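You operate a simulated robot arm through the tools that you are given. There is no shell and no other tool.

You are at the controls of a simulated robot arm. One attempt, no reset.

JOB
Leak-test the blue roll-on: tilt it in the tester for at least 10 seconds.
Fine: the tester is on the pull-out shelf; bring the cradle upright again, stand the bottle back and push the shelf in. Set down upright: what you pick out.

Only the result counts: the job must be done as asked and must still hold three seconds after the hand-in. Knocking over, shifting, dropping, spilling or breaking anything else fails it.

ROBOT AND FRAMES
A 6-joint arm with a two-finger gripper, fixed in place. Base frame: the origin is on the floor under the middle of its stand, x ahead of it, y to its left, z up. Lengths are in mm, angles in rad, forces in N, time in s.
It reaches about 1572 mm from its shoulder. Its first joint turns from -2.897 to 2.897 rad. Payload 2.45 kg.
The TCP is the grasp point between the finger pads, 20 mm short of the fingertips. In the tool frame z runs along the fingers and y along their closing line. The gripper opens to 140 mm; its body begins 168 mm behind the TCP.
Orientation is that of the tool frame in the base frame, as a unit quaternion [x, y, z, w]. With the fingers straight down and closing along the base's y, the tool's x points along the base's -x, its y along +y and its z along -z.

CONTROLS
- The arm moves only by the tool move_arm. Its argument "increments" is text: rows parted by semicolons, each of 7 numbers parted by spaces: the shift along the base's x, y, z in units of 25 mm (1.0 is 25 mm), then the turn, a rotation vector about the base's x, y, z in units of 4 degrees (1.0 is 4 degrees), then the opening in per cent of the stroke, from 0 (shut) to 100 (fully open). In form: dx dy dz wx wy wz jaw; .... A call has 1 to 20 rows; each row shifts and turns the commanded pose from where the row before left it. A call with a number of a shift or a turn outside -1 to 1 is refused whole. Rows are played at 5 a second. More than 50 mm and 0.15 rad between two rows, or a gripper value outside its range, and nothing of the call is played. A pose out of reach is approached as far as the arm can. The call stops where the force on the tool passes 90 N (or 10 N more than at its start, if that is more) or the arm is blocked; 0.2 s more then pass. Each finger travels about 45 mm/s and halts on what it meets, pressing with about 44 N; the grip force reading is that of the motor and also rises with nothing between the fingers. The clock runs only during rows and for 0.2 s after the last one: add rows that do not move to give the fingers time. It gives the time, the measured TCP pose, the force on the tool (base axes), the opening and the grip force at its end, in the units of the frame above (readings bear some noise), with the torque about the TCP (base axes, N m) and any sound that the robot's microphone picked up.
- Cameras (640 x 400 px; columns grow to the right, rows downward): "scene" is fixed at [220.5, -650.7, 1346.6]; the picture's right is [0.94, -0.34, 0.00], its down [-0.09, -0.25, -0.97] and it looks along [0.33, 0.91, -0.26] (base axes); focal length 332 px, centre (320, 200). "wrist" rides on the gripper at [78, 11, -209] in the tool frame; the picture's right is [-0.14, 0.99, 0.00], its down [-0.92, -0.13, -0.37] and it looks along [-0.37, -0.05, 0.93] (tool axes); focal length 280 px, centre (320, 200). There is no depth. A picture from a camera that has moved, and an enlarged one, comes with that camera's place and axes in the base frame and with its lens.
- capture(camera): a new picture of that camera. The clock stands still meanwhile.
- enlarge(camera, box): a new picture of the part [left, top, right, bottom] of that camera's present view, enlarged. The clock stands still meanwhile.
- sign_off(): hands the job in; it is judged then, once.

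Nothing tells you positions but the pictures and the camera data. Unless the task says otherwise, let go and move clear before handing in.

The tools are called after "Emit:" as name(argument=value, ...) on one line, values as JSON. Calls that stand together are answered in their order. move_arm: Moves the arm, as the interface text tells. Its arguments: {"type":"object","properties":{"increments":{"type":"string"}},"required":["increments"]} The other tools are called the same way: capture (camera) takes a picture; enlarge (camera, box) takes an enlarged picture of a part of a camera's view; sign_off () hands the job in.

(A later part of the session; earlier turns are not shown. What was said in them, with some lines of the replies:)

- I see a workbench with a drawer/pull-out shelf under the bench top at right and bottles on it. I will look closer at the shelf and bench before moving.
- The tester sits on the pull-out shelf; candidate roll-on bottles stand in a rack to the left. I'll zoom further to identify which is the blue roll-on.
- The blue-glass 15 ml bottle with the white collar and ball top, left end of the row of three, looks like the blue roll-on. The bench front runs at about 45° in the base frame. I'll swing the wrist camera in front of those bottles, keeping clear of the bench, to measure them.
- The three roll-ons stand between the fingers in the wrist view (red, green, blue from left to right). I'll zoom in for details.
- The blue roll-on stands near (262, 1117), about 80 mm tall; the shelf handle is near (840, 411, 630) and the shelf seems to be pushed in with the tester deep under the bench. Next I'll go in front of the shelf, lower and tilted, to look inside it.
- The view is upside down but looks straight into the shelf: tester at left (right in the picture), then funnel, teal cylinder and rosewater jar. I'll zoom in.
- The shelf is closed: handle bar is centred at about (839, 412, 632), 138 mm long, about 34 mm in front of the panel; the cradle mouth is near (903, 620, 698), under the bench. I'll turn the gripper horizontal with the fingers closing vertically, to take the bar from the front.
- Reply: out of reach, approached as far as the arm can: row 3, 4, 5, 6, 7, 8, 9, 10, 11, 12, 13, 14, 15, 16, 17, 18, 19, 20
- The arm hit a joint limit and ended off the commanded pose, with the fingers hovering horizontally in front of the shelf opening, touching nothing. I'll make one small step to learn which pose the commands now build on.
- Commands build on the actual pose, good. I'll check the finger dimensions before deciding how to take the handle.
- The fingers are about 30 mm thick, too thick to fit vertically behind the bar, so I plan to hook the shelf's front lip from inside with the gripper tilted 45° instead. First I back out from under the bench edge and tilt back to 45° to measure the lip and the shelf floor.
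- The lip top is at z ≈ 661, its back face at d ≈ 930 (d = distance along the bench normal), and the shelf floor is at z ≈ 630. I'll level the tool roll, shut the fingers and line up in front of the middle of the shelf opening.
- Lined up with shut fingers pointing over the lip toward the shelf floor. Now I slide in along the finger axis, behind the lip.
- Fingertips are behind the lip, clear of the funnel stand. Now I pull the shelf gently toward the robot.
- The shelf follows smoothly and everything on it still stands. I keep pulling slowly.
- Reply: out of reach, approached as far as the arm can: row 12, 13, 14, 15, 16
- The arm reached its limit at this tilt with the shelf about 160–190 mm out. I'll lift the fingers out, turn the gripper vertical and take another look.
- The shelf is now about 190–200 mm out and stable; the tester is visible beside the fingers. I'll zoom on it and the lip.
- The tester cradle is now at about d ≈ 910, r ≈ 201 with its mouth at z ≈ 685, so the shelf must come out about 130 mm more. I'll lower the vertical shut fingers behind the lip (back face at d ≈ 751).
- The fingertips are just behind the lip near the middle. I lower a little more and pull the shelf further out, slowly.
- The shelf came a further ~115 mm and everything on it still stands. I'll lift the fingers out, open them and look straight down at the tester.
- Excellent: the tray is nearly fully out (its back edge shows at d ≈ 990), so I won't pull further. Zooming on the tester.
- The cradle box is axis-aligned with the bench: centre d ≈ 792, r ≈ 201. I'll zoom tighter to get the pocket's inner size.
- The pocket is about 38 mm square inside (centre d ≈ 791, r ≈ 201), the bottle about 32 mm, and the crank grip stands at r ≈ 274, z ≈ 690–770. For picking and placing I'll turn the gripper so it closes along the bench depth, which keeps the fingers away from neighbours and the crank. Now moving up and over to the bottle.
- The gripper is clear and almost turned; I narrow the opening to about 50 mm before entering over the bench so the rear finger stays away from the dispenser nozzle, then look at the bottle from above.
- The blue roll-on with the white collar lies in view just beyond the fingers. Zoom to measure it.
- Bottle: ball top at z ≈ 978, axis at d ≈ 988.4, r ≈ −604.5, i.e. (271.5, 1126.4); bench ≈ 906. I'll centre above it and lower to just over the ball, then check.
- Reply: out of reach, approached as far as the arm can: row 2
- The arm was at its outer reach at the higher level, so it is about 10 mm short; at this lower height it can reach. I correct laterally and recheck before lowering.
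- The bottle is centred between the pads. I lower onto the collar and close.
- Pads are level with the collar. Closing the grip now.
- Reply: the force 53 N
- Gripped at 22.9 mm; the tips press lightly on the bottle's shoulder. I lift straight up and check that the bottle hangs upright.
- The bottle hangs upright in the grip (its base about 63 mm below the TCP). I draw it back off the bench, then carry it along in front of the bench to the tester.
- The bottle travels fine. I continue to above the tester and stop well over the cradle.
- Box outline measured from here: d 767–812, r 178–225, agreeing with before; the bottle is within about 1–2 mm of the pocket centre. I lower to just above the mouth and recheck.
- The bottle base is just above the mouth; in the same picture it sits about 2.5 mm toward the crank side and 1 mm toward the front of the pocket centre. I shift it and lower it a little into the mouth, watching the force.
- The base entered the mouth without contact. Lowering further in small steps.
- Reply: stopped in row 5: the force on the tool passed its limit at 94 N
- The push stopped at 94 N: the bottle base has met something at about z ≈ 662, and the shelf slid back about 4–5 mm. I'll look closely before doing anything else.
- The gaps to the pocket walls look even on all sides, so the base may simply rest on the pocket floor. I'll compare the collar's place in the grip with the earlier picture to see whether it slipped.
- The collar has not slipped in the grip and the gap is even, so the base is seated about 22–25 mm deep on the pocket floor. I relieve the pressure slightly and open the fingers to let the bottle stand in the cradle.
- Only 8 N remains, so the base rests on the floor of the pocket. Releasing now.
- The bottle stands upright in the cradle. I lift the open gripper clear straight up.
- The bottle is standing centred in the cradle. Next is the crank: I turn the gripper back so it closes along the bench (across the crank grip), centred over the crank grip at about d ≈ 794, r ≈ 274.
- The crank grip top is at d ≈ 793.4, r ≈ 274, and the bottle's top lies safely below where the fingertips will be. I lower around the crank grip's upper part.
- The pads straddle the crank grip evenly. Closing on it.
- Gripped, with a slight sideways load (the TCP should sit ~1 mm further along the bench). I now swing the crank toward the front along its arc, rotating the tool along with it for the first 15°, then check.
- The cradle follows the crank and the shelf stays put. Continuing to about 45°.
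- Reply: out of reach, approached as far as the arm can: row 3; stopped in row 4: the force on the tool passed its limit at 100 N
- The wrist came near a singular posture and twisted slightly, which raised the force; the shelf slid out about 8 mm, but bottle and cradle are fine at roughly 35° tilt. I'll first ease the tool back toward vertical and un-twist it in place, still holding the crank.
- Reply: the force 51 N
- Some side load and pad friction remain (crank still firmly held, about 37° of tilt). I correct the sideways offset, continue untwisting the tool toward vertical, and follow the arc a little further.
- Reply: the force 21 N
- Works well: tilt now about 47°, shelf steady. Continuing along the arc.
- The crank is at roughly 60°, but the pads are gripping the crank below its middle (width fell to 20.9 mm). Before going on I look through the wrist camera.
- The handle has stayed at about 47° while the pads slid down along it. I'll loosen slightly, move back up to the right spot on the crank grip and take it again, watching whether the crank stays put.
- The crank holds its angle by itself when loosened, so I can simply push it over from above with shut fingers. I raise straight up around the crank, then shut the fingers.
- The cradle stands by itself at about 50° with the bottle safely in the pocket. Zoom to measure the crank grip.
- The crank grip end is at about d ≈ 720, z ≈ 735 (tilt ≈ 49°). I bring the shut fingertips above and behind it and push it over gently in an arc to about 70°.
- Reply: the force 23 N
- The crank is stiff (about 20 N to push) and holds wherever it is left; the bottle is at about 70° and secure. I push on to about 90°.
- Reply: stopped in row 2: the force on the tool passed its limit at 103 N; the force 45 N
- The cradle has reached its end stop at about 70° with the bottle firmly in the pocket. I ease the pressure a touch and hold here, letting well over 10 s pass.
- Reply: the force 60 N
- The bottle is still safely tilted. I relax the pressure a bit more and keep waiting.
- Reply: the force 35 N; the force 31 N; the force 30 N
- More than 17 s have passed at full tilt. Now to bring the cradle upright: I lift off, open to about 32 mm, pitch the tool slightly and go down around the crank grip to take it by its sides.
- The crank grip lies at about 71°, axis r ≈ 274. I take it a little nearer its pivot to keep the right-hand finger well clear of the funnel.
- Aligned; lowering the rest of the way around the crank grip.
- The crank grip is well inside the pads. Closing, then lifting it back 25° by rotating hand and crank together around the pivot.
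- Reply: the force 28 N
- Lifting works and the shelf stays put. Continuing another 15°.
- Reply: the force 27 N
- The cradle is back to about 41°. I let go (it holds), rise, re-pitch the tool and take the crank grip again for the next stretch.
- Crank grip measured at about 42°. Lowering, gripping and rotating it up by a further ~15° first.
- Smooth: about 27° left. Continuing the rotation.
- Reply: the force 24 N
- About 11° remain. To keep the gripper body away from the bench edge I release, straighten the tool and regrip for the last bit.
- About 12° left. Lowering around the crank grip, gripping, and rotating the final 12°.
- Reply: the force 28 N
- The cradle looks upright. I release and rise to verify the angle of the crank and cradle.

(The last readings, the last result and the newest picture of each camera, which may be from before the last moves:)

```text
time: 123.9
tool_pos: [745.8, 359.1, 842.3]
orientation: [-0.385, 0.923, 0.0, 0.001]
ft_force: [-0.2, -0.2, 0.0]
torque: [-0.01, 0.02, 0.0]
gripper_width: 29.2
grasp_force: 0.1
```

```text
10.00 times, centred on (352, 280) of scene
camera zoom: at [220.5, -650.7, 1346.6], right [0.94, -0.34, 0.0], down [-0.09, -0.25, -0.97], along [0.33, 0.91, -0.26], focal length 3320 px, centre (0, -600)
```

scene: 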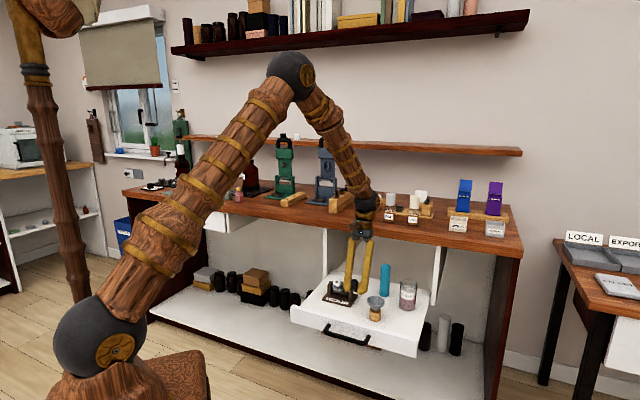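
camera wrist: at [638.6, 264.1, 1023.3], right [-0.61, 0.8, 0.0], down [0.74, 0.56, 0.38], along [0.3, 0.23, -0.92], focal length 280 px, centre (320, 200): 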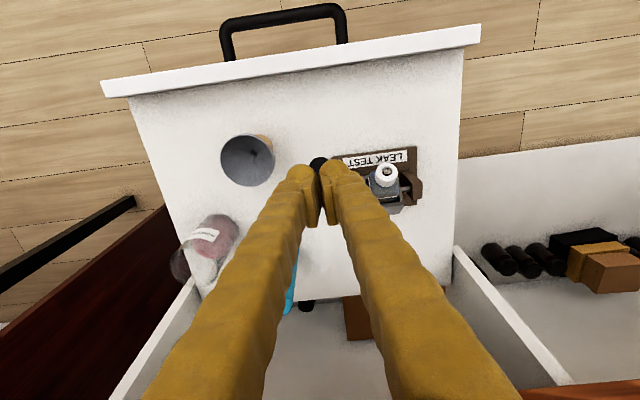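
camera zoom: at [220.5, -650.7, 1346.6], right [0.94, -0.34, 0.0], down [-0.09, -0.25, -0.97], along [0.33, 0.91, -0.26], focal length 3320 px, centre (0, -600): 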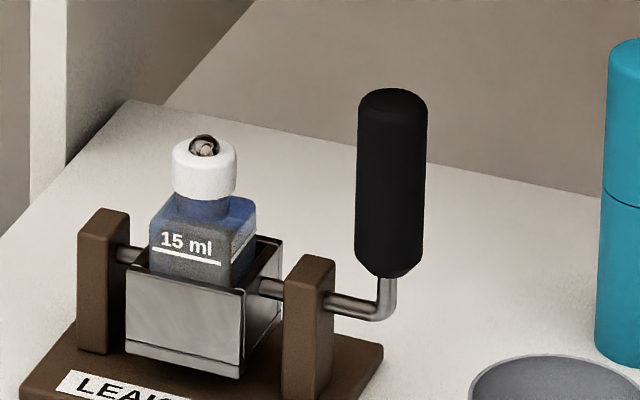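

The crank stands exactly as before tilting, so the cradle is upright and the bottle is seated. Now I turn the gripper to close along the bench depth again and move above the bottle.

Emit:
move_arm(increments="-0.0921 0.0914 0 0 0 1 36; -0.0921 0.0914 0 0 0 1 36; -0.0921 0.0914 0 0 0 1 36; -0.0921 0.0914 0 0 0 1 36; -0.0921 0.0914 0 0 0 1 36; -0.0921 0.0914 0 0 0 1 36; -0.0921 0.0914 0 0 0 1 36; -0.0921 0.0914 0 0 0 1 36; -0.0921 0.0914 0 0 0 1 36; -0.0921 0.0914 0 0 0 1 36; -0.0921 0.0914 0 0 0 1 36; -0.0921 0.0914 0 0 0 1 36; -0.0921 0.0914 0 0 0 1 36; -0.0921 0.0914 0 0 0 1 36; -0.0921 0.0914 0 0 0 1 36; -0.0921 0.0914 0 0 0 1 36; -0.0921 0.0914 0 0 0 1 36; -0.0921 0.0914 0 0 0 1 36; -0.0921 0.0914 0 0 0 1 36; -0.0921 0.0914 0 0 0 1 36")

Emit:
move_arm(increments="-0.0921 0.0914 0 0 0 1 36; -0.0921 0.0914 0 0 0 1 36; -0.0461 0.0457 0 0 0 0.55 36; 0 0 0 0 0 0 36")

Emit:
enlarge(camera="wrist", box=[248, 70, 408, 170])

```text
time: 128.1
tool_pos: [700.9, 405.9, 841.2]
orientation: [0.888, -0.459, 0.0, -0.001]
ft_force: [-0.2, 0.3, -0.6]
torque: [0.0, -0.02, -0.02]
gripper_width: 50.6
grasp_force: 0.1
```

```text
time: 129.1
tool_pos: [694.2, 410.9, 840.0]
orientation: [0.925, -0.38, 0.0, -0.001]
ft_force: [0.1, 0.3, 0.5]
torque: [0.0, 0.01, 0.0]
gripper_width: 50.2
grasp_force: 0.0
```

```text
4.00 times, centred on (328, 120) of wrist
camera zoom: at [742.8, 346.7, 1049.3], right [-0.79, -0.61, 0.0], down [-0.57, 0.74, 0.37], along [-0.22, 0.29, -0.93], focal length 1122 px, centre (288, 520)
```

zoom: 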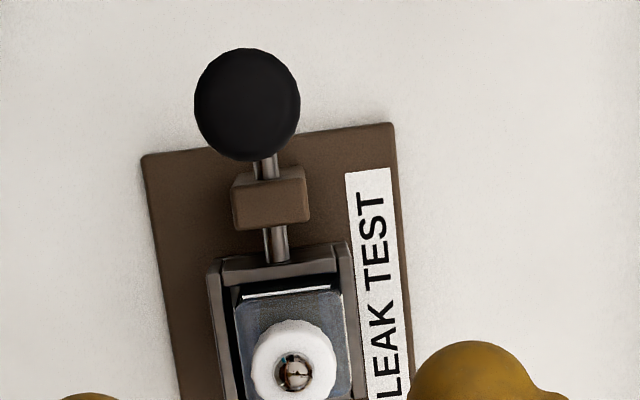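

Everything lines up: cradle upright within about a degree, bottle axis at d ≈ 779, r ≈ 200. I shift 2 mm and lower toward the collar.

Emit:
move_arm(increments="-0.057 -0.057 0 0 0 0 36; 0 0 -0.9 0 0 0 36; 0 0 -0.9 0 0 0 36; 0 0 -0.9 0 0 0 36; 0 0 0 0 0 0 36")

Emit:
enlarge(camera="wrist", box=[248, 110, 408, 210])

```text
time: 130.3
tool_pos: [693.9, 409.1, 774.0]
orientation: [0.926, -0.378, 0.0, -0.001]
ft_force: [-0.2, -0.4, -0.3]
torque: [0.01, -0.02, 0.02]
gripper_width: 50.3
grasp_force: 0.0
```

```text
4.00 times, centred on (328, 160) of wrist
camera zoom: at [741.7, 345.9, 982.3], right [-0.79, -0.61, 0.0], down [-0.57, 0.74, 0.37], along [-0.22, 0.29, -0.93], focal length 1122 px, centre (288, 360)
```

zoom: 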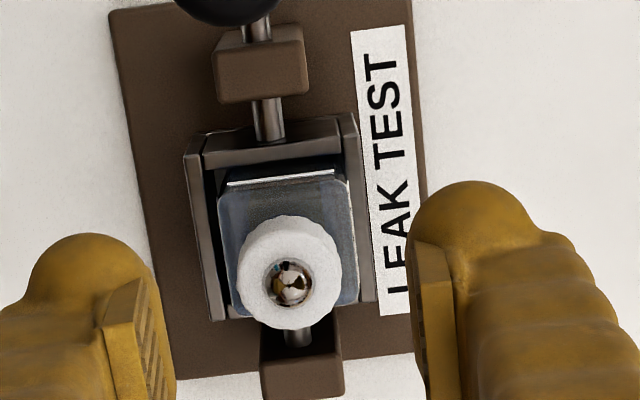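

Well centred. Lowering to the collar and gripping.

Emit:
move_arm(increments="0 0 -0.8 0 0 0 36; 0 0 -0.6 0 0 0 36; 0 0 -0.44 0 0 0 36; 0 0 0 0 0 0 36; 0 0 0 0 0 0 20; 0 0 0 0 0 0 10; 0 0 0 0 0 0 0; 0 0 0 0 0 0 0; 0 0 0 0 0 0 0")

Emit:
enlarge(camera="wrist", box=[248, 120, 408, 220])

Emit:
enlarge(camera="scene", box=[320, 255, 384, 295])

```text
time: 132.3
tool_pos: [692.8, 409.6, 727.9]
orientation: [0.926, -0.379, 0.0, -0.001]
ft_force: [-0.5, 0.0, 2.3]
torque: [-0.01, -0.04, 0.02]
gripper_width: 20.7
grasp_force: 44.1
```

```text
4.00 times, centred on (328, 170) of wrist
camera zoom: at [741.1, 345.3, 935.9], right [-0.79, -0.61, 0.0], down [-0.57, 0.74, 0.37], along [-0.22, 0.29, -0.93], focal length 1122 px, centre (288, 320)
```

zoom: 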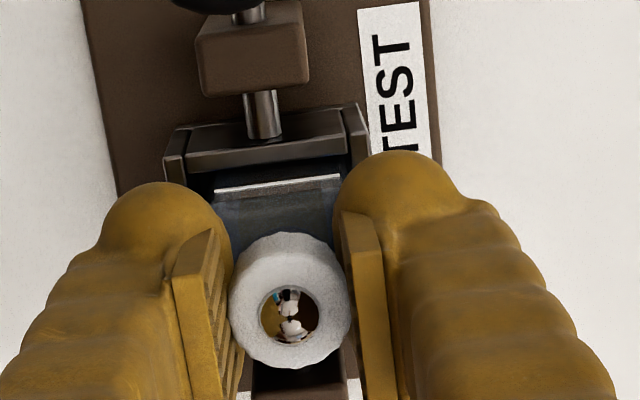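

```text
10.00 times, centred on (352, 275) of scene
camera zoom: at [220.5, -650.7, 1346.6], right [0.94, -0.34, 0.0], down [-0.09, -0.25, -0.97], along [0.33, 0.91, -0.26], focal length 3320 px, centre (0, -550)
```

zoom: 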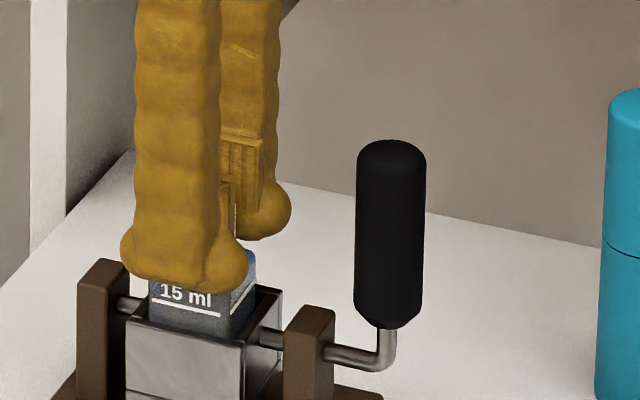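

The grip is a bit high on the collar (20.7 mm wide). I reopen, lower 2.5 mm and grip again for a firmer hold.

Emit:
move_arm(increments="0 0 0 0 0 0 30; 0 0 0 0 0 0 30; 0 0 -0.11 0 0 0 30; 0 0 0 0 0 0 30; 0 0 0 0 0 0 10; 0 0 0 0 0 0 0; 0 0 0 0 0 0 0; 0 0 0 0 0 0 0")

Emit:
enlarge(camera="wrist", box=[248, 120, 408, 220])

```text
time: 134.1
tool_pos: [692.9, 408.8, 725.6]
orientation: [0.925, -0.379, 0.001, -0.001]
ft_force: [1.9, 2.3, 5.1]
torque: [0.06, -0.09, 0.0]
gripper_width: 22.9
grasp_force: 43.7
```

```text
4.00 times, centred on (328, 170) of wrist
camera zoom: at [741.0, 345.3, 933.2], right [-0.79, -0.61, 0.0], down [-0.57, 0.74, 0.37], along [-0.22, 0.29, -0.93], focal length 1122 px, centre (288, 320)
```

zoom: 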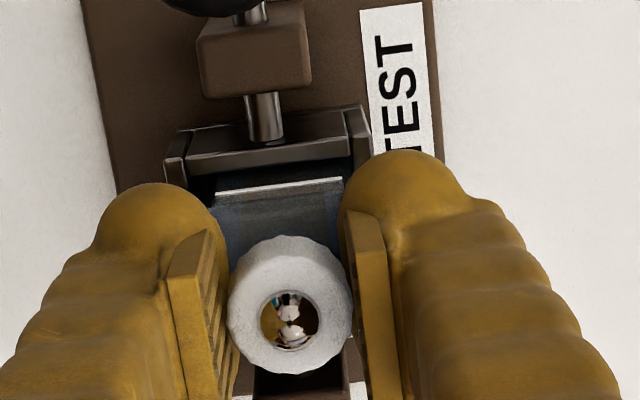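

Good firm grip (22.9 mm). Lifting the bottle straight out of the pocket.

Emit:
move_arm(increments="0 0 0.15 0 0 0 0; 0 0 0.3 0 0 0 0; 0 0 0.5 0 0 0 0; 0 0 0.5 0 0 0 0; 0 0 0.8 0 0 0 0; 0 0 1 0 0 0 0; 0 0 1 0 0 0 0; 0 0 0 0 0 0 0")

Emit:
enlarge(camera="scene", box=[304, 235, 400, 295])

Emit:
enlarge(camera="wrist", box=[248, 100, 408, 200])

```text
time: 135.9
tool_pos: [693.4, 408.6, 831.6]
orientation: [0.926, -0.379, 0.001, -0.001]
ft_force: [0.0, 0.6, 0.1]
torque: [0.01, 0.0, -0.02]
gripper_width: 22.8
grasp_force: 43.6
```

```text
6.67 times, centred on (352, 265) of scene
camera zoom: at [220.5, -650.7, 1346.6], right [0.94, -0.34, 0.0], down [-0.09, -0.25, -0.97], along [0.33, 0.91, -0.26], focal length 2213 px, centre (107, -233)
```

zoom: 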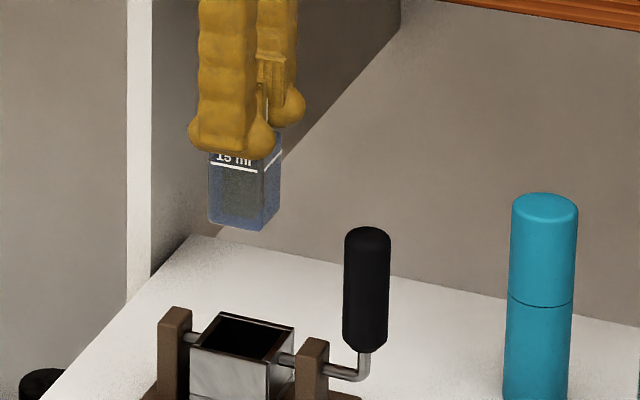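

```text
4.00 times, centred on (328, 150) of wrist
camera zoom: at [741.5, 345.6, 1040.4], right [-0.79, -0.61, 0.0], down [-0.57, 0.74, 0.37], along [-0.22, 0.29, -0.93], focal length 1122 px, centre (288, 400)
```

zoom: 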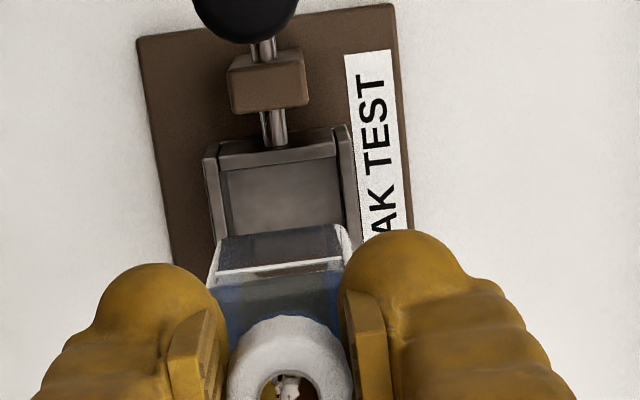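

The bottle is out and upright, and the empty cradle stays upright. Carrying it back in front of the bench toward its place.

Emit:
move_arm(increments="-0.834 0.992 0.96 0 0 0 0; -0.834 0.992 0.96 0 0 0 0; -0.834 0.992 0.96 0 0 0 0; -0.834 0.992 0.96 0 0 0 0; -0.834 0.992 0.96 0 0 0 0; -0.834 0.992 0.96 0 0 0 0; -0.834 0.992 0.96 0 0 0 0; -0.834 0.992 0.96 0 0 0 0; -0.834 0.992 0.96 0 0 0 0; -0.834 0.992 0 0 0 0 0; -0.834 0.992 0 0 0 0 0; -0.834 0.992 0 0 0 0 0; -0.834 0.992 0 0 0 0 0; -0.834 0.992 0 0 0 0 0; -0.834 0.992 0 0 0 0 0; -0.834 0.992 0 0 0 0 0; -0.834 0.992 0 0 0 0 0; -0.834 0.992 0 0 0 0 0; -0.834 0.992 0 0 0 0 0; -0.834 0.992 0 0 0 0 0")

Emit:
capture(camera="scene")

```text
time: 140.1
tool_pos: [276.4, 903.9, 1047.1]
orientation: [0.925, -0.38, 0.0, -0.001]
ft_force: [-0.6, 0.1, -0.9]
torque: [0.02, 0.0, 0.0]
gripper_width: 23.0
grasp_force: 44.2
```

```text
taken
```

scene: 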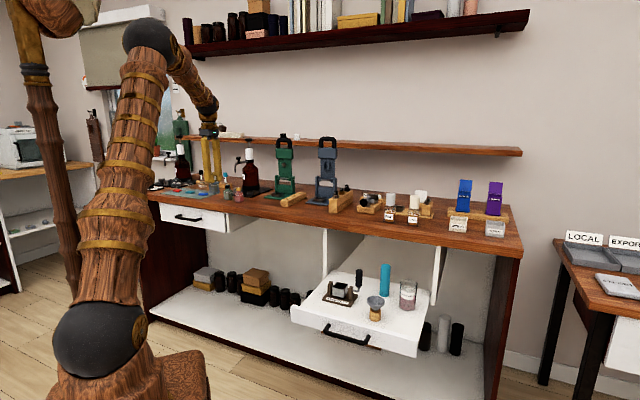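

On track. Now over to the bench spot, entering from the front as before.

Emit:
move_arm(increments="-0.834 0.992 0 0 0 0 0; -0.834 0.992 0 0 0 0 0; -0.834 0.992 0 0 0 0 0; -0.834 0.992 0 0 0 0 0; -0.834 0.992 0 0 0 0 0; 0.67 0.637 -0.25 0 0 0 0; 0.67 0.637 -0.25 0 0 0 0; 0.67 0.637 -0.25 0 0 0 0; 0.67 0.637 -0.25 0 0 0 0; 0.67 0.637 -0.25 0 0 0 0; 0.67 0.637 -0.25 0 0 0 0; 0 0 0 0 0 0 0; 0 0 0 0 0 0 0")

Emit:
capture(camera="wrist")

Emit:
enlarge(camera="scene", box=[170, 140, 266, 200])

```text
time: 142.9
tool_pos: [274.7, 1124.2, 1011.6]
orientation: [0.925, -0.379, 0.0, 0.0]
ft_force: [0.5, 0.9, -1.3]
torque: [-0.01, 0.01, 0.01]
gripper_width: 23.0
grasp_force: 44.0
```

```text
taken
camera wrist: at [322.0, 1060.5, 1218.4], right [-0.79, -0.61, 0.0], down [-0.57, 0.74, 0.37], along [-0.22, 0.29, -0.93], focal length 280 px, centre (320, 200)
```

wrist: 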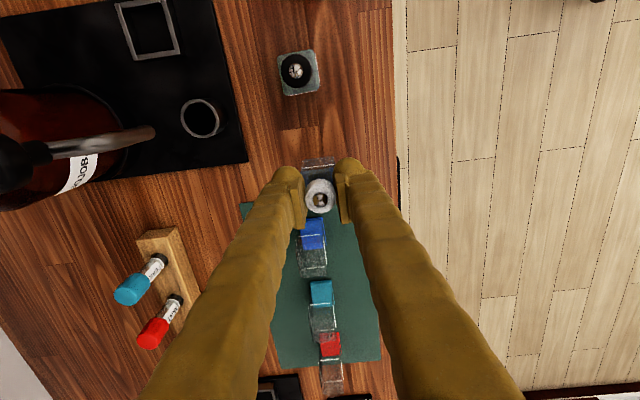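

```text
6.67 times, centred on (218, 170) of scene
camera zoom: at [220.5, -650.7, 1346.6], right [0.94, -0.34, 0.0], down [-0.09, -0.25, -0.97], along [0.33, 0.91, -0.26], focal length 2213 px, centre (1000, 400)
```

zoom: 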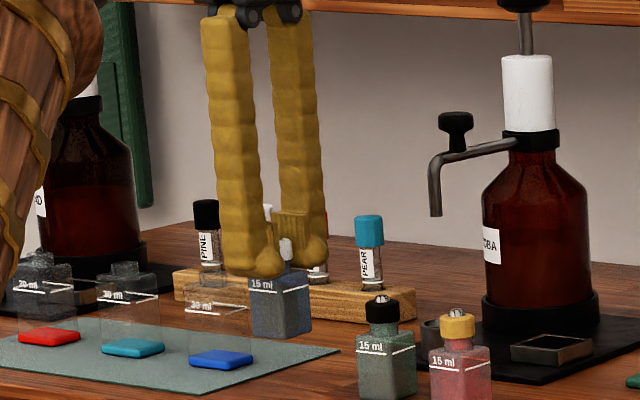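

Over its original spot. Small correction, then lowering gently to just above the bench.

Emit:
move_arm(increments="-0.08 0.011 0 0 0 0 0; 0 0 -0.6 0 0 0 0; 0 0 -0.5 0 0 0 0; 0 0 -0.3 0 0 0 0; 0 0 -0.18 0 0 0 0; 0 0 0 0 0 0 0")

Emit:
enlarge(camera="scene", box=[190, 165, 254, 205])

```text
time: 144.3
tool_pos: [272.5, 1124.9, 970.3]
orientation: [0.926, -0.379, 0.001, -0.001]
ft_force: [0.0, 0.7, -0.9]
torque: [0.0, -0.02, 0.03]
gripper_width: 22.7
grasp_force: 44.0
```

```text
10.00 times, centred on (222, 185) of scene
camera zoom: at [220.5, -650.7, 1346.6], right [0.94, -0.34, 0.0], down [-0.09, -0.25, -0.97], along [0.33, 0.91, -0.26], focal length 3320 px, centre (1300, 350)
```

zoom: 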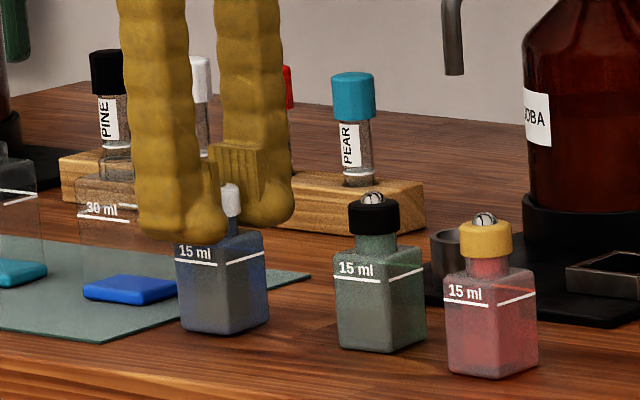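

It is back at its original place, about to touch. Final small lowering steps.

Emit:
move_arm(increments="0 0 -0.04 0 0 0 0; 0 0 -0.03 0 0 0 0; 0 0 0 0 0 0 0")

```text
time: 145.1
tool_pos: [272.5, 1124.5, 969.1]
orientation: [0.925, -0.379, 0.001, -0.001]
ft_force: [-1.4, 0.5, 9.0]
torque: [-0.01, 0.14, -0.05]
gripper_width: 22.9
grasp_force: 44.3
```

The bottle rests on the bench (9 N). Releasing.

Emit:
move_arm(increments="0 0 0.01 0 0 0 18; 0 0 0 0 0 0 22; 0 0 0 0 0 0 30; 0 0 0 0 0 0 36; 0 0 0 0 0 0 36; 0 0 0 0 0 0 36")

Emit:
enlarge(camera="wrist", box=[248, 140, 408, 240])

Emit:
enlarge(camera="scene", box=[190, 165, 254, 205])

```text
time: 146.5
tool_pos: [272.7, 1124.7, 969.7]
orientation: [0.926, -0.379, 0.001, -0.001]
ft_force: [0.1, 0.2, 1.2]
torque: [-0.02, -0.02, 0.0]
gripper_width: 50.4
grasp_force: 0.1
```

```text
4.00 times, centred on (328, 190) of wrist
camera zoom: at [319.8, 1060.8, 1177.0], right [-0.79, -0.61, 0.0], down [-0.57, 0.74, 0.37], along [-0.22, 0.29, -0.93], focal length 1122 px, centre (288, 240)
```

zoom: 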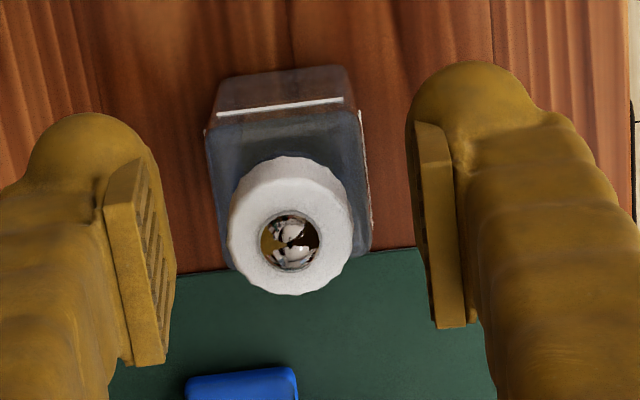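

```text
10.00 times, centred on (222, 185) of scene
camera zoom: at [220.5, -650.7, 1346.6], right [0.94, -0.34, 0.0], down [-0.09, -0.25, -0.97], along [0.33, 0.91, -0.26], focal length 3320 px, centre (1300, 350)
```

zoom: 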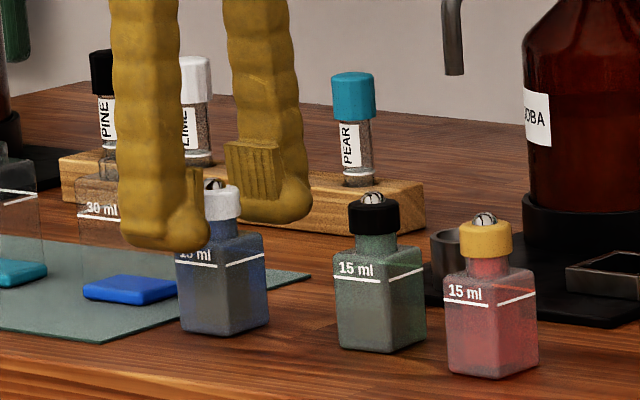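

The bottle stands upright in its old place. I rise clear and draw back in front of the bench.

Emit:
move_arm(increments="0 0 0.4 0 0 0 36; 0 0 0.8 0 0 0 36; 0 0 0.6 0 0 0 36; -0.5 -0.5 0.3 0 0 0 36; -0.97 -0.97 0.5 0 0 0 36; -0.97 -0.97 0.5 0 0 0 36; -0.97 -0.97 0.5 0 0 0 36; -0.97 -0.97 0.5 0 0 0 36; 0 0 0 0 0 0 36")

Emit:
capture(camera="scene")

Emit:
enlarge(camera="scene", box=[170, 150, 266, 210])

```text
time: 148.5
tool_pos: [163.0, 1014.7, 1071.1]
orientation: [0.925, -0.379, 0.001, -0.001]
ft_force: [0.8, -0.4, -0.9]
torque: [-0.01, 0.0, -0.01]
gripper_width: 50.3
grasp_force: 0.0
```

```text
taken
```

scene: 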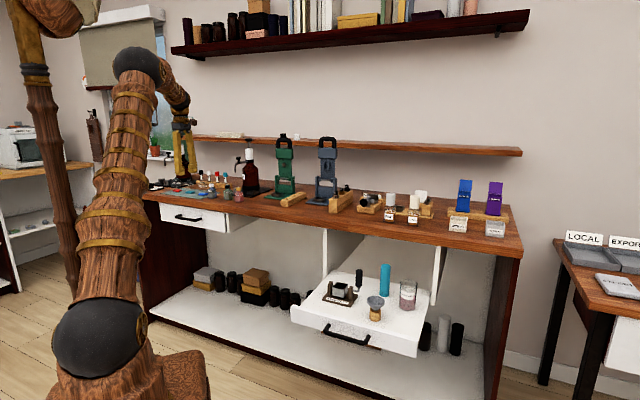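

```text
6.67 times, centred on (218, 180) of scene
camera zoom: at [220.5, -650.7, 1346.6], right [0.94, -0.34, 0.0], down [-0.09, -0.25, -0.97], along [0.33, 0.91, -0.26], focal length 2213 px, centre (1000, 333)
```

zoom: 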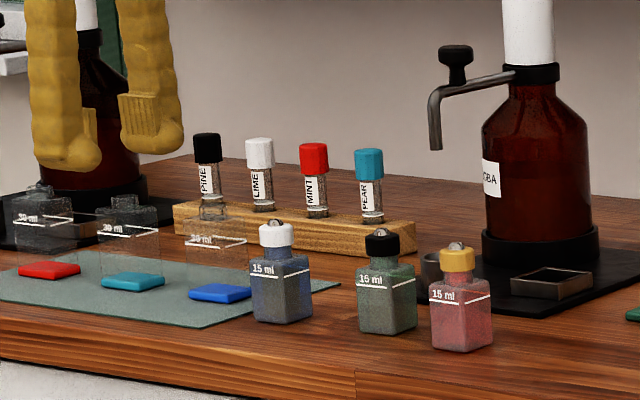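

Bench area is as it was. Now for the shelf: I turn the gripper back, shut the fingers and travel to in front of the shelf's handle.

Emit:
move_arm(increments="0.494 -0.967 0 0 0 -1 0; 0.494 -0.967 0 0 0 -1 0; 0.494 -0.967 0 0 0 -1 0; 0.494 -0.967 0 0 0 -1 0; 0.494 -0.967 0 0 0 -1 0; 0.494 -0.967 0 0 0 -1 0; 0.494 -0.967 0 0 0 -1 0; 0.494 -0.967 0 0 0 -1 0; 0.494 -0.967 0 0 0 -1 0; 0.494 -0.967 0 0 0 -1 0; 0.494 -0.967 0 0 0 -1 0; 0.494 -0.967 0 0 0 -1 0; 0.494 -0.967 0 0 0 -1 0; 0.494 -0.967 0 0 0 -1 0; 0.494 -0.967 0 0 0 -1 0; 0.494 -0.967 0 0 0 -1 0; 0.494 -0.967 0 0 0 -1 0; 0.494 -0.967 0 0 0 -1 0; 0.494 -0.967 0 0 0 -1 0; 0.494 -0.967 0 0 0 -1 0")

Emit:
move_arm(increments="0.494 -0.967 0 0 0 -1 0; 0.494 -0.967 0 0 0 -1 0; 0.494 -0.967 0 0 0 -0.6 0; 0.494 -0.967 0 0 0 0 0; 0.494 -0.967 0 0 0 0 0; 0.494 -0.967 0 0 0 0 0; 0.494 -0.967 0 0 0 0 0; 0.494 -0.967 -0.8 0 0 0 0; 0.494 -0.967 -0.8 0 0 0 0; 0.494 -0.967 -0.8 0 0 0 0; 0.494 -0.967 -0.8 0 0 0 0; 0.494 -0.967 -0.8 0 0 0 0; 0.494 -0.967 -0.8 0 0 0 0; 0.494 -0.967 -0.8 0 0 0 0; 0.494 -0.967 -0.8 0 0 0 0; 0 0 0 0 0 0 0")

Emit:
capture(camera="wrist")

Emit:
capture(camera="scene")

```text
time: 152.7
tool_pos: [408.4, 529.5, 1071.5]
orientation: [-0.465, 0.885, 0.0, 0.0]
ft_force: [-1.1, 0.0, -0.6]
torque: [0.02, -0.02, 0.02]
gripper_width: 0.1
grasp_force: 29.6
```

```text
time: 156.1
tool_pos: [594.2, 167.5, 912.5]
orientation: [-0.383, 0.924, 0.0, 0.001]
ft_force: [1.4, 0.3, -0.1]
torque: [0.0, -0.04, -0.03]
gripper_width: 0.2
grasp_force: 29.7
```

```text
taken
camera wrist: at [529.6, 119.6, 1119.6], right [-0.6, 0.8, 0.0], down [0.74, 0.56, 0.37], along [0.3, 0.22, -0.93], focal length 280 px, centre (320, 200)
```

wrist: 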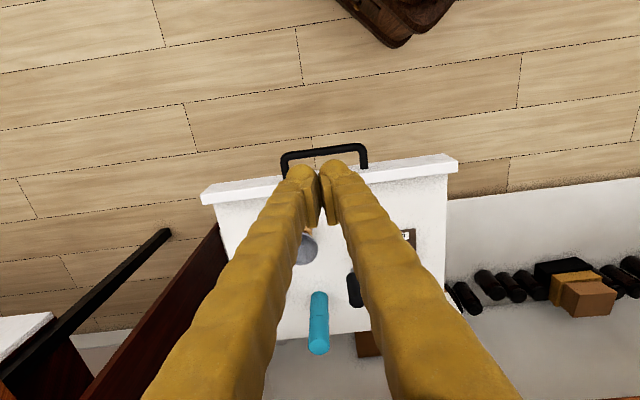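

```text
taken
```

scene: 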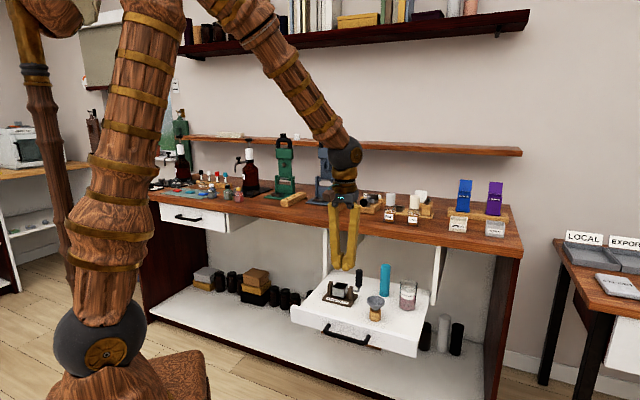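

The bar is at d ≈ 565, centred r ≈ 297. I go down just in front of it with shut fingers.

Emit:
move_arm(increments="-0.263 -0.054 0 0 0 0 0; 0 0 -1 0 0 0 0; 0 0 -1 0 0 0 0; 0 0 -1 0 0 0 0; 0 0 -1 0 0 0 0; 0 0 -1 0 0 0 0; 0 0 -1 0 0 0 0; 0 0 -1 0 0 0 0; 0 0 -1 0 0 0 0; 0 0 0 0 0 0 0")

Emit:
capture(camera="wrist")

```text
time: 158.3
tool_pos: [587.3, 167.1, 712.3]
orientation: [-0.383, 0.924, -0.001, 0.001]
ft_force: [0.3, -0.4, 0.1]
torque: [0.02, 0.01, 0.01]
gripper_width: 0.1
grasp_force: 29.4
```

```text
taken
camera wrist: at [523.6, 119.1, 919.7], right [-0.6, 0.8, 0.0], down [0.74, 0.56, 0.37], along [0.3, 0.22, -0.93], focal length 280 px, centre (320, 200)
```

wrist: 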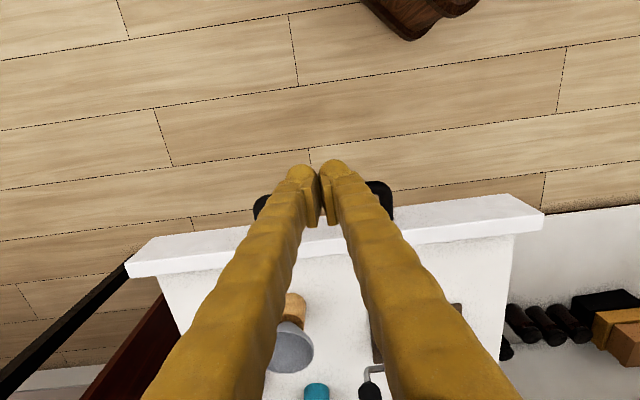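

Fingers are in front of the bar with about 15 mm to spare. Lowering to bar height.

Emit:
move_arm(increments="0 0 -1 0 0 0 0; 0 0 -1 0 0 0 0; 0 0 -1 0 0 0 0; 0 0 -0.36 0 0 0 0; 0 0 0 0 0 0 0")

Emit:
capture(camera="wrist")

Emit:
enlarge(camera="scene", box=[280, 230, 440, 370])

```text
time: 159.5
tool_pos: [586.5, 166.6, 628.2]
orientation: [-0.384, 0.923, -0.001, 0.0]
ft_force: [0.4, 0.3, -1.3]
torque: [0.0, 0.02, 0.03]
gripper_width: 0.0
grasp_force: 29.5
```

```text
taken
camera wrist: at [523.1, 118.2, 836.0], right [-0.6, 0.8, 0.0], down [0.74, 0.56, 0.37], along [0.3, 0.22, -0.93], focal length 280 px, centre (320, 200)
```

wrist: 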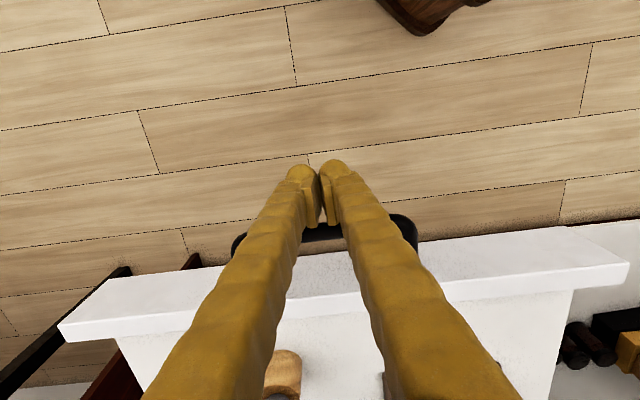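

```text
2.86 times, centred on (360, 300) of scene
camera zoom: at [220.5, -650.7, 1346.6], right [0.94, -0.34, 0.0], down [-0.09, -0.25, -0.97], along [0.33, 0.91, -0.26], focal length 948 px, centre (206, -86)
```

zoom: 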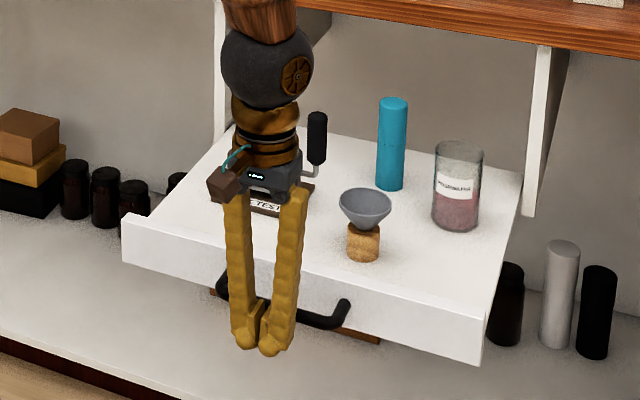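

All is set: fingers just in front of the bar. I push the shelf in gently, ramping the speed.

Emit:
move_arm(increments="0.2 0.2 0 0 0 0 0; 0.15 0.15 0 0 0 0 0; 0.1 0.1 0 0 0 0 0; 0.1 0.1 0 0 0 0 0; 0.1 0.1 0 0 0 0 0; 0.15 0.15 0 0 0 0 0; 0.2 0.2 0 0 0 0 0; 0.25 0.25 0 0 0 0 0; 0.3 0.3 0 0 0 0 0; 0.3 0.3 0 0 0 0 0; 0.3 0.3 0 0 0 0 0; 0.3 0.3 0 0 0 0 0; 0.3 0.3 0 0 0 0 0; 0.3 0.3 0 0 0 0 0; 0.25 0.25 0 0 0 0 0; 0.2 0.2 0 0 0 0 0; 0.1 0.1 0 0 0 0 0; 0 0 0 0 0 0 0")

Emit:
capture(camera="scene")

Emit:
enlarge(camera="scene", box=[280, 230, 440, 370])

```text
time: 163.3
tool_pos: [677.5, 256.9, 628.1]
orientation: [-0.383, 0.924, -0.001, 0.0]
ft_force: [-0.6, -1.2, 0.2]
torque: [0.03, -0.02, -0.02]
gripper_width: 5.9
grasp_force: 29.3
```

```text
taken
```

scene: 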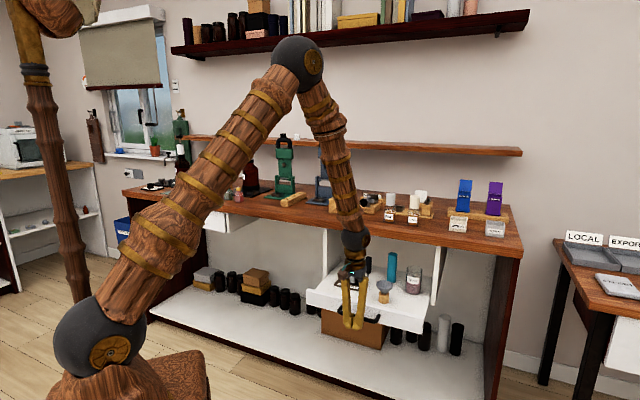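

```text
2.86 times, centred on (360, 300) of scene
camera zoom: at [220.5, -650.7, 1346.6], right [0.94, -0.34, 0.0], down [-0.09, -0.25, -0.97], along [0.33, 0.91, -0.26], focal length 948 px, centre (206, -86)
```

zoom: 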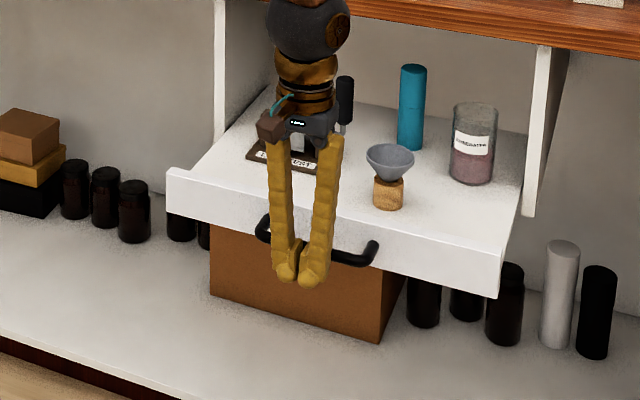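

The shelf slides in smoothly with everything standing. I continue pushing while gradually tilting the tool back so the gripper body will clear the bench edge.

Emit:
move_arm(increments="0.1 0.1 0 0 0 0 0; 0.15 0.15 0 0.22 -0.22 0 0; 0.2 0.2 0 0.22 -0.22 0 0; 0.25 0.25 0 0.22 -0.22 0 0; 0.3 0.3 0 0.22 -0.22 0 0; 0.3 0.3 0 0.22 -0.22 0 0; 0.3 0.3 0 0.22 -0.22 0 0; 0.3 0.3 0 0.22 -0.22 0 0; 0.3 0.3 0 0.22 -0.22 0 0; 0.3 0.3 0 0.22 -0.22 0 0; 0.3 0.3 0 0.22 -0.22 0 0; 0.3 0.3 0 0.22 -0.22 0 0; 0.2 0.2 0 0.22 -0.22 0 0; 0.1 0.1 0 0 0 0 0; 0 0 0 0 0 0 0")

Emit:
capture(camera="scene")

Emit:
enlarge(camera="scene", box=[290, 210, 450, 310])

```text
time: 166.5
tool_pos: [761.9, 342.0, 628.2]
orientation: [-0.38, 0.916, 0.049, 0.12]
ft_force: [-0.6, 0.1, -1.9]
torque: [-0.02, 0.0, 0.0]
gripper_width: 6.1
grasp_force: 29.7
```

```text
taken
```

scene: 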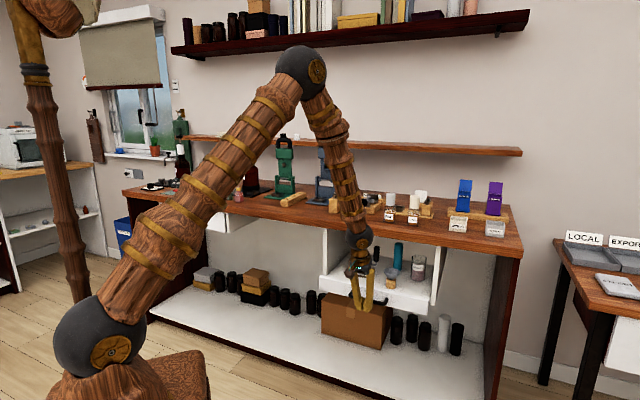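

```text
4.00 times, centred on (370, 260) of scene
camera zoom: at [220.5, -650.7, 1346.6], right [0.94, -0.34, 0.0], down [-0.09, -0.25, -0.97], along [0.33, 0.91, -0.26], focal length 1328 px, centre (120, -40)
```

zoom: 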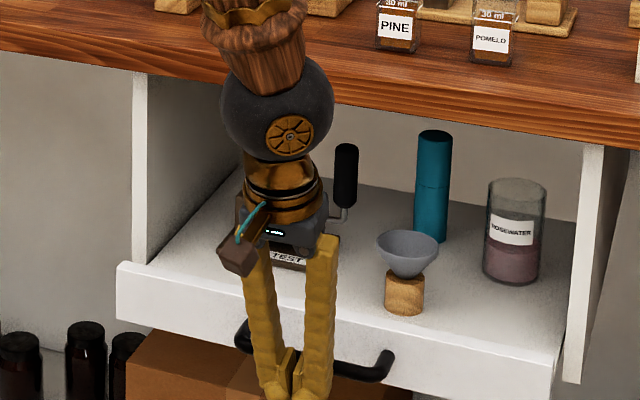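

About 85 mm remain; the gripper clears the bench edge. Pushing on, slowing toward the end.

Emit:
move_arm(increments="0.1 0.1 0 0 0 0 0; 0.15 0.15 0 0 0 0 0; 0.2 0.2 0 0 0 0 0; 0.25 0.25 0 0 0 0 0; 0.25 0.25 0 0 0 0 0; 0.25 0.25 0 0 0 0 0; 0.25 0.25 0 0 0 0 0; 0.2 0.2 0 0 0 0 0; 0.15 0.15 0 0 0 0 0; 0.1 0.1 0 0 0 0 0; 0 0 0 0 0 0 0")

Emit:
enlarge(camera="scene", box=[290, 210, 450, 310])

Emit:
capture(camera="wrist")

```text
time: 168.9
tool_pos: [809.6, 388.1, 627.4]
orientation: [-0.381, 0.915, 0.049, 0.12]
ft_force: [-1.3, -1.2, -6.2]
torque: [-0.04, 0.07, 0.01]
gripper_width: 6.0
grasp_force: 29.8
```

```text
4.00 times, centred on (370, 260) of scene
camera zoom: at [220.5, -650.7, 1346.6], right [0.94, -0.34, 0.0], down [-0.09, -0.25, -0.97], along [0.33, 0.91, -0.26], focal length 1328 px, centre (120, -40)
```

zoom: 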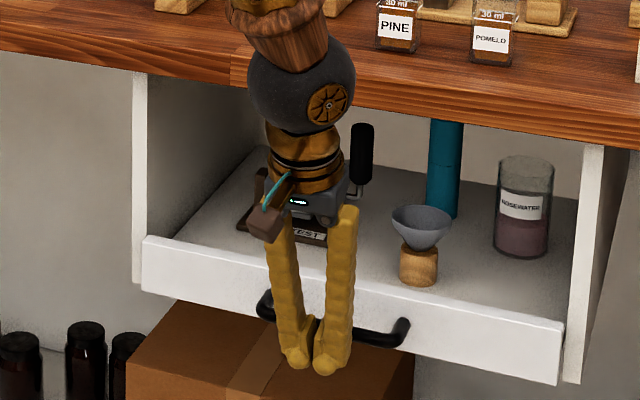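

```text
taken
camera wrist: at [709.7, 304.7, 808.0], right [-0.61, 0.79, 0.03], down [0.65, 0.47, 0.59], along [0.46, 0.38, -0.8], focal length 280 px, centre (320, 200)
```

wrist: 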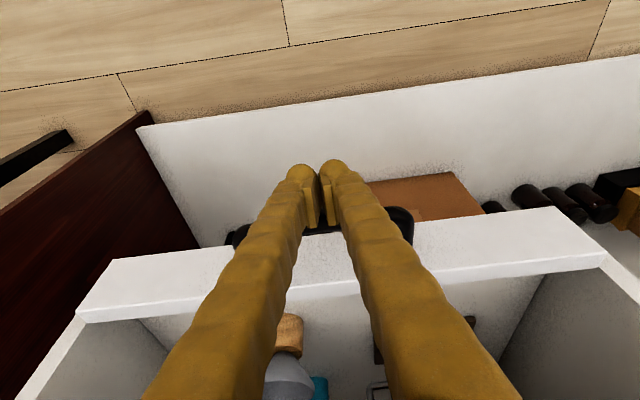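

Nearly in. Slow final push, watching the force for the end stop.

Emit:
move_arm(increments="0.08 0.08 0 0 0 0 0; 0.08 0.08 0 0 0 0 0; 0.08 0.08 0 0 0 0 0; 0.08 0.08 0 0 0 0 0; 0.08 0.08 0 0 0 0 0; 0 0 0 0 0 0 0")

Emit:
enlarge(camera="scene", box=[310, 220, 460, 314])

```text
time: 170.3
tool_pos: [816.7, 397.4, 626.3]
orientation: [-0.379, 0.916, 0.049, 0.118]
ft_force: [-50.1, -56.7, 8.0]
torque: [0.51, -0.38, -0.04]
gripper_width: 6.0
grasp_force: 29.5
```

```text
4.26 times, centred on (385, 267) of scene
camera zoom: at [220.5, -650.7, 1346.6], right [0.94, -0.34, 0.0], down [-0.09, -0.25, -0.97], along [0.33, 0.91, -0.26], focal length 1413 px, centre (43, -85)
```

zoom: 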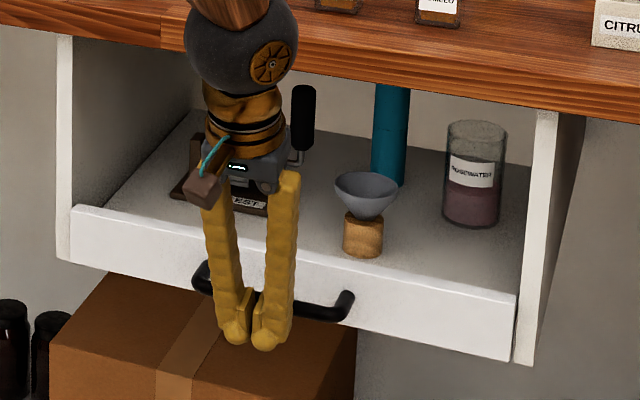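

The shelf has reached its stop and looks exactly as at the start. I back off gently and move clear.

Emit:
move_arm(increments="-0.1 -0.1 0 0 0 0 0; -0.2 -0.2 0 0 0 0 0; -0.4 -0.4 0 0 0 0 0; -0.7 -0.7 0 0 0 0 0; -0.8 -0.8 0.3 0 0 0 0; -0.4 -0.4 0.8 -0.5 0.5 0 0; 0 0 1 -0.5 0.5 0 0; 0 0 1 -0.5 0.5 0 0; 0 0 1 -0.5 0.5 0 0; 0 0 1 -0.5 0.5 0 0; 0 0 1 0 0 0 30; 0 0 1 0 0 0 30; 0 0 1 0 0 0 30; 0 0 1 0 0 0 30; 0 0 1 0 0 0 30; 0 0 1 0 0 0 30; 0 0 1 0 0 0 30; 0 0 0 0 0 0 30")

Emit:
capture(camera="scene")

Emit:
enlarge(camera="scene", box=[310, 220, 460, 314])

Emit:
capture(camera="wrist")

```text
time: 174.1
tool_pos: [753.3, 335.3, 929.8]
orientation: [-0.383, 0.924, 0.002, 0.007]
ft_force: [0.4, 0.1, -0.3]
torque: [-0.04, 0.0, 0.01]
gripper_width: 42.2
grasp_force: 0.1
```

```text
taken
```

scene: 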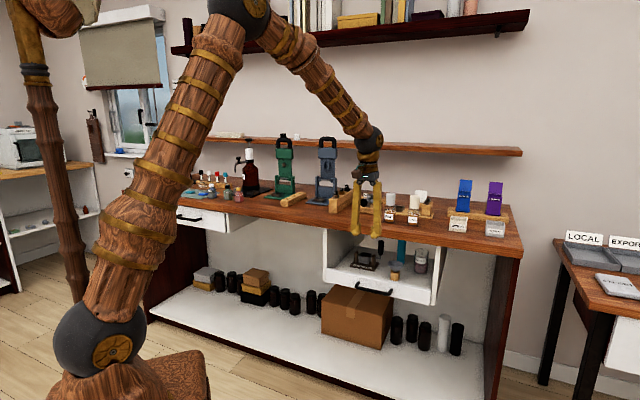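

```text
4.26 times, centred on (385, 267) of scene
camera zoom: at [220.5, -650.7, 1346.6], right [0.94, -0.34, 0.0], down [-0.09, -0.25, -0.97], along [0.33, 0.91, -0.26], focal length 1413 px, centre (43, -85)
```

zoom: 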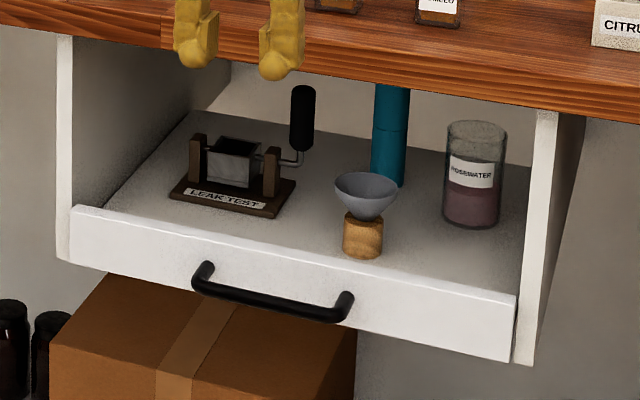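

```text
taken
camera wrist: at [689.2, 284.5, 1136.6], right [-0.6, 0.8, 0.0], down [0.74, 0.56, 0.38], along [0.3, 0.23, -0.92], focal length 280 px, centre (320, 200)
```

wrist: 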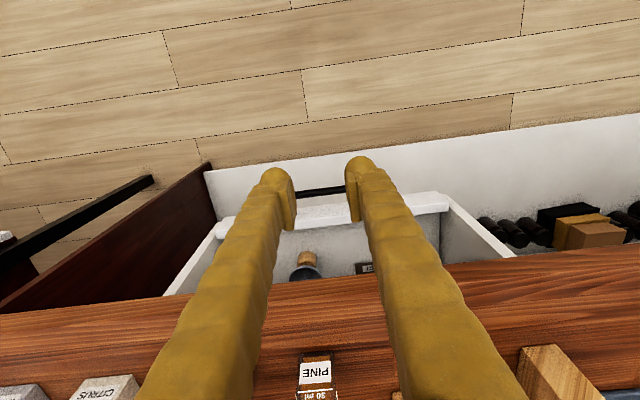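

The shelf is in, tester, funnel, cylinder and jar all stand as before. I compare the cradle and the bench in detail with the starting pictures.

Emit:
enlarge(camera="scene", box=[340, 235, 400, 273])

Emit:
enlarge(camera="scene", box=[140, 130, 340, 255])

Emit:
enlarge(camera="scene", box=[310, 160, 530, 297])

Emit:
enlarge(camera="scene", box=[190, 170, 254, 210])

```text
10.53 times, centred on (370, 254) of scene
camera zoom: at [220.5, -650.7, 1346.6], right [0.94, -0.34, 0.0], down [-0.09, -0.25, -0.97], along [0.33, 0.91, -0.26], focal length 3494 px, centre (-206, -368)
```

zoom: 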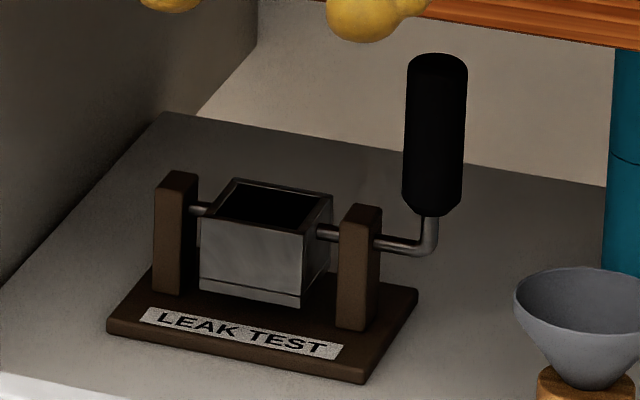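

```text
3.20 times, centred on (240, 192) of scene
camera zoom: at [220.5, -650.7, 1346.6], right [0.94, -0.34, 0.0], down [-0.09, -0.25, -0.97], along [0.33, 0.91, -0.26], focal length 1062 px, centre (576, 224)
```

zoom: 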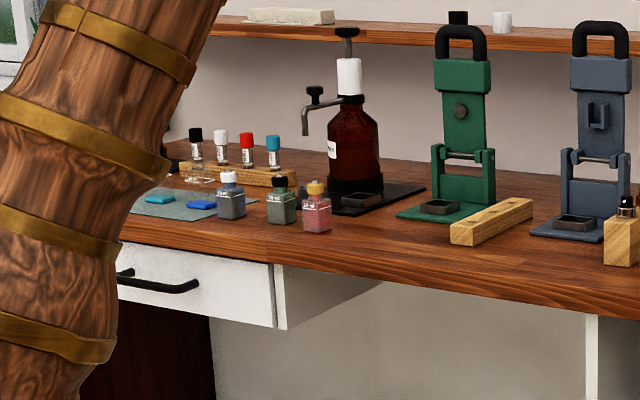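

```text
2.91 times, centred on (420, 228) of scene
camera zoom: at [220.5, -650.7, 1346.6], right [0.94, -0.34, 0.0], down [-0.09, -0.25, -0.97], along [0.33, 0.91, -0.26], focal length 966 px, centre (29, 117)
```

zoom: 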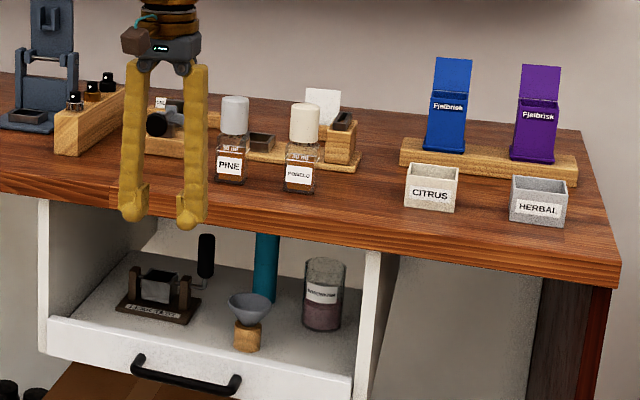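

```text
10.00 times, centred on (222, 190) of scene
camera zoom: at [220.5, -650.7, 1346.6], right [0.94, -0.34, 0.0], down [-0.09, -0.25, -0.97], along [0.33, 0.91, -0.26], focal length 3320 px, centre (1300, 300)
```

zoom: 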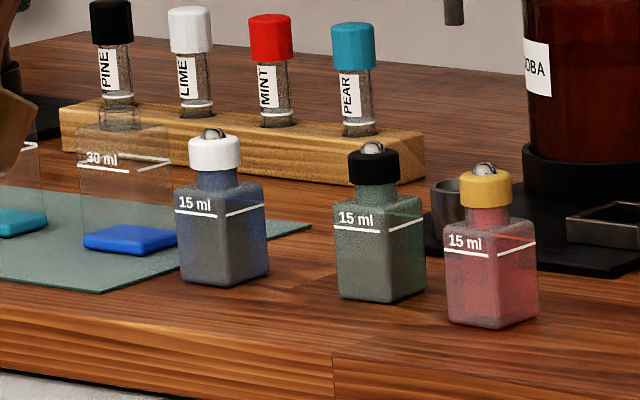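

Everything is in order. The blue roll-on was tilted to the tester's end stop for about 17 s, and the cradle is upright again. The bottle stands upright in its old place, the shelf is pushed fully in, nothing else has shifted, and the gripper is empty and clear. Handing in.

Emit:
sign_off()

```text
The job is handed in.
```

I leak-tested the blue roll-on and handed the job in; I haven't been told how it was judged.

- **Which bottle:** I took it to be the blue-glass 15 ml bottle with the white collar and ball top, at the left end of the row of three.
- **Tilt:** the cradle went over to about 70°, where its crank came up against a hard stop, and stayed there for about 17 s. I took that as full tilt because it would not turn further.
- **Cradle:** it is upright again, within a degree or two of how it stood at the start.
- **Bottle:** it stands upright in its original place on the bench, within a couple of millimetres.
- **Shelf:** it is pushed in to its stop and looks the same as in the first picture. The funnel, teal cylinder and jar on it are still standing where they were.
- **Gripper:** it is empty and clear of the bench.

The force limit stopped the arm three times: once seating the bottle in the cradle, and twice while turning the crank (the last at the end stop). The shelf slid a few millimetres in the first two stops. Nothing fell or broke.
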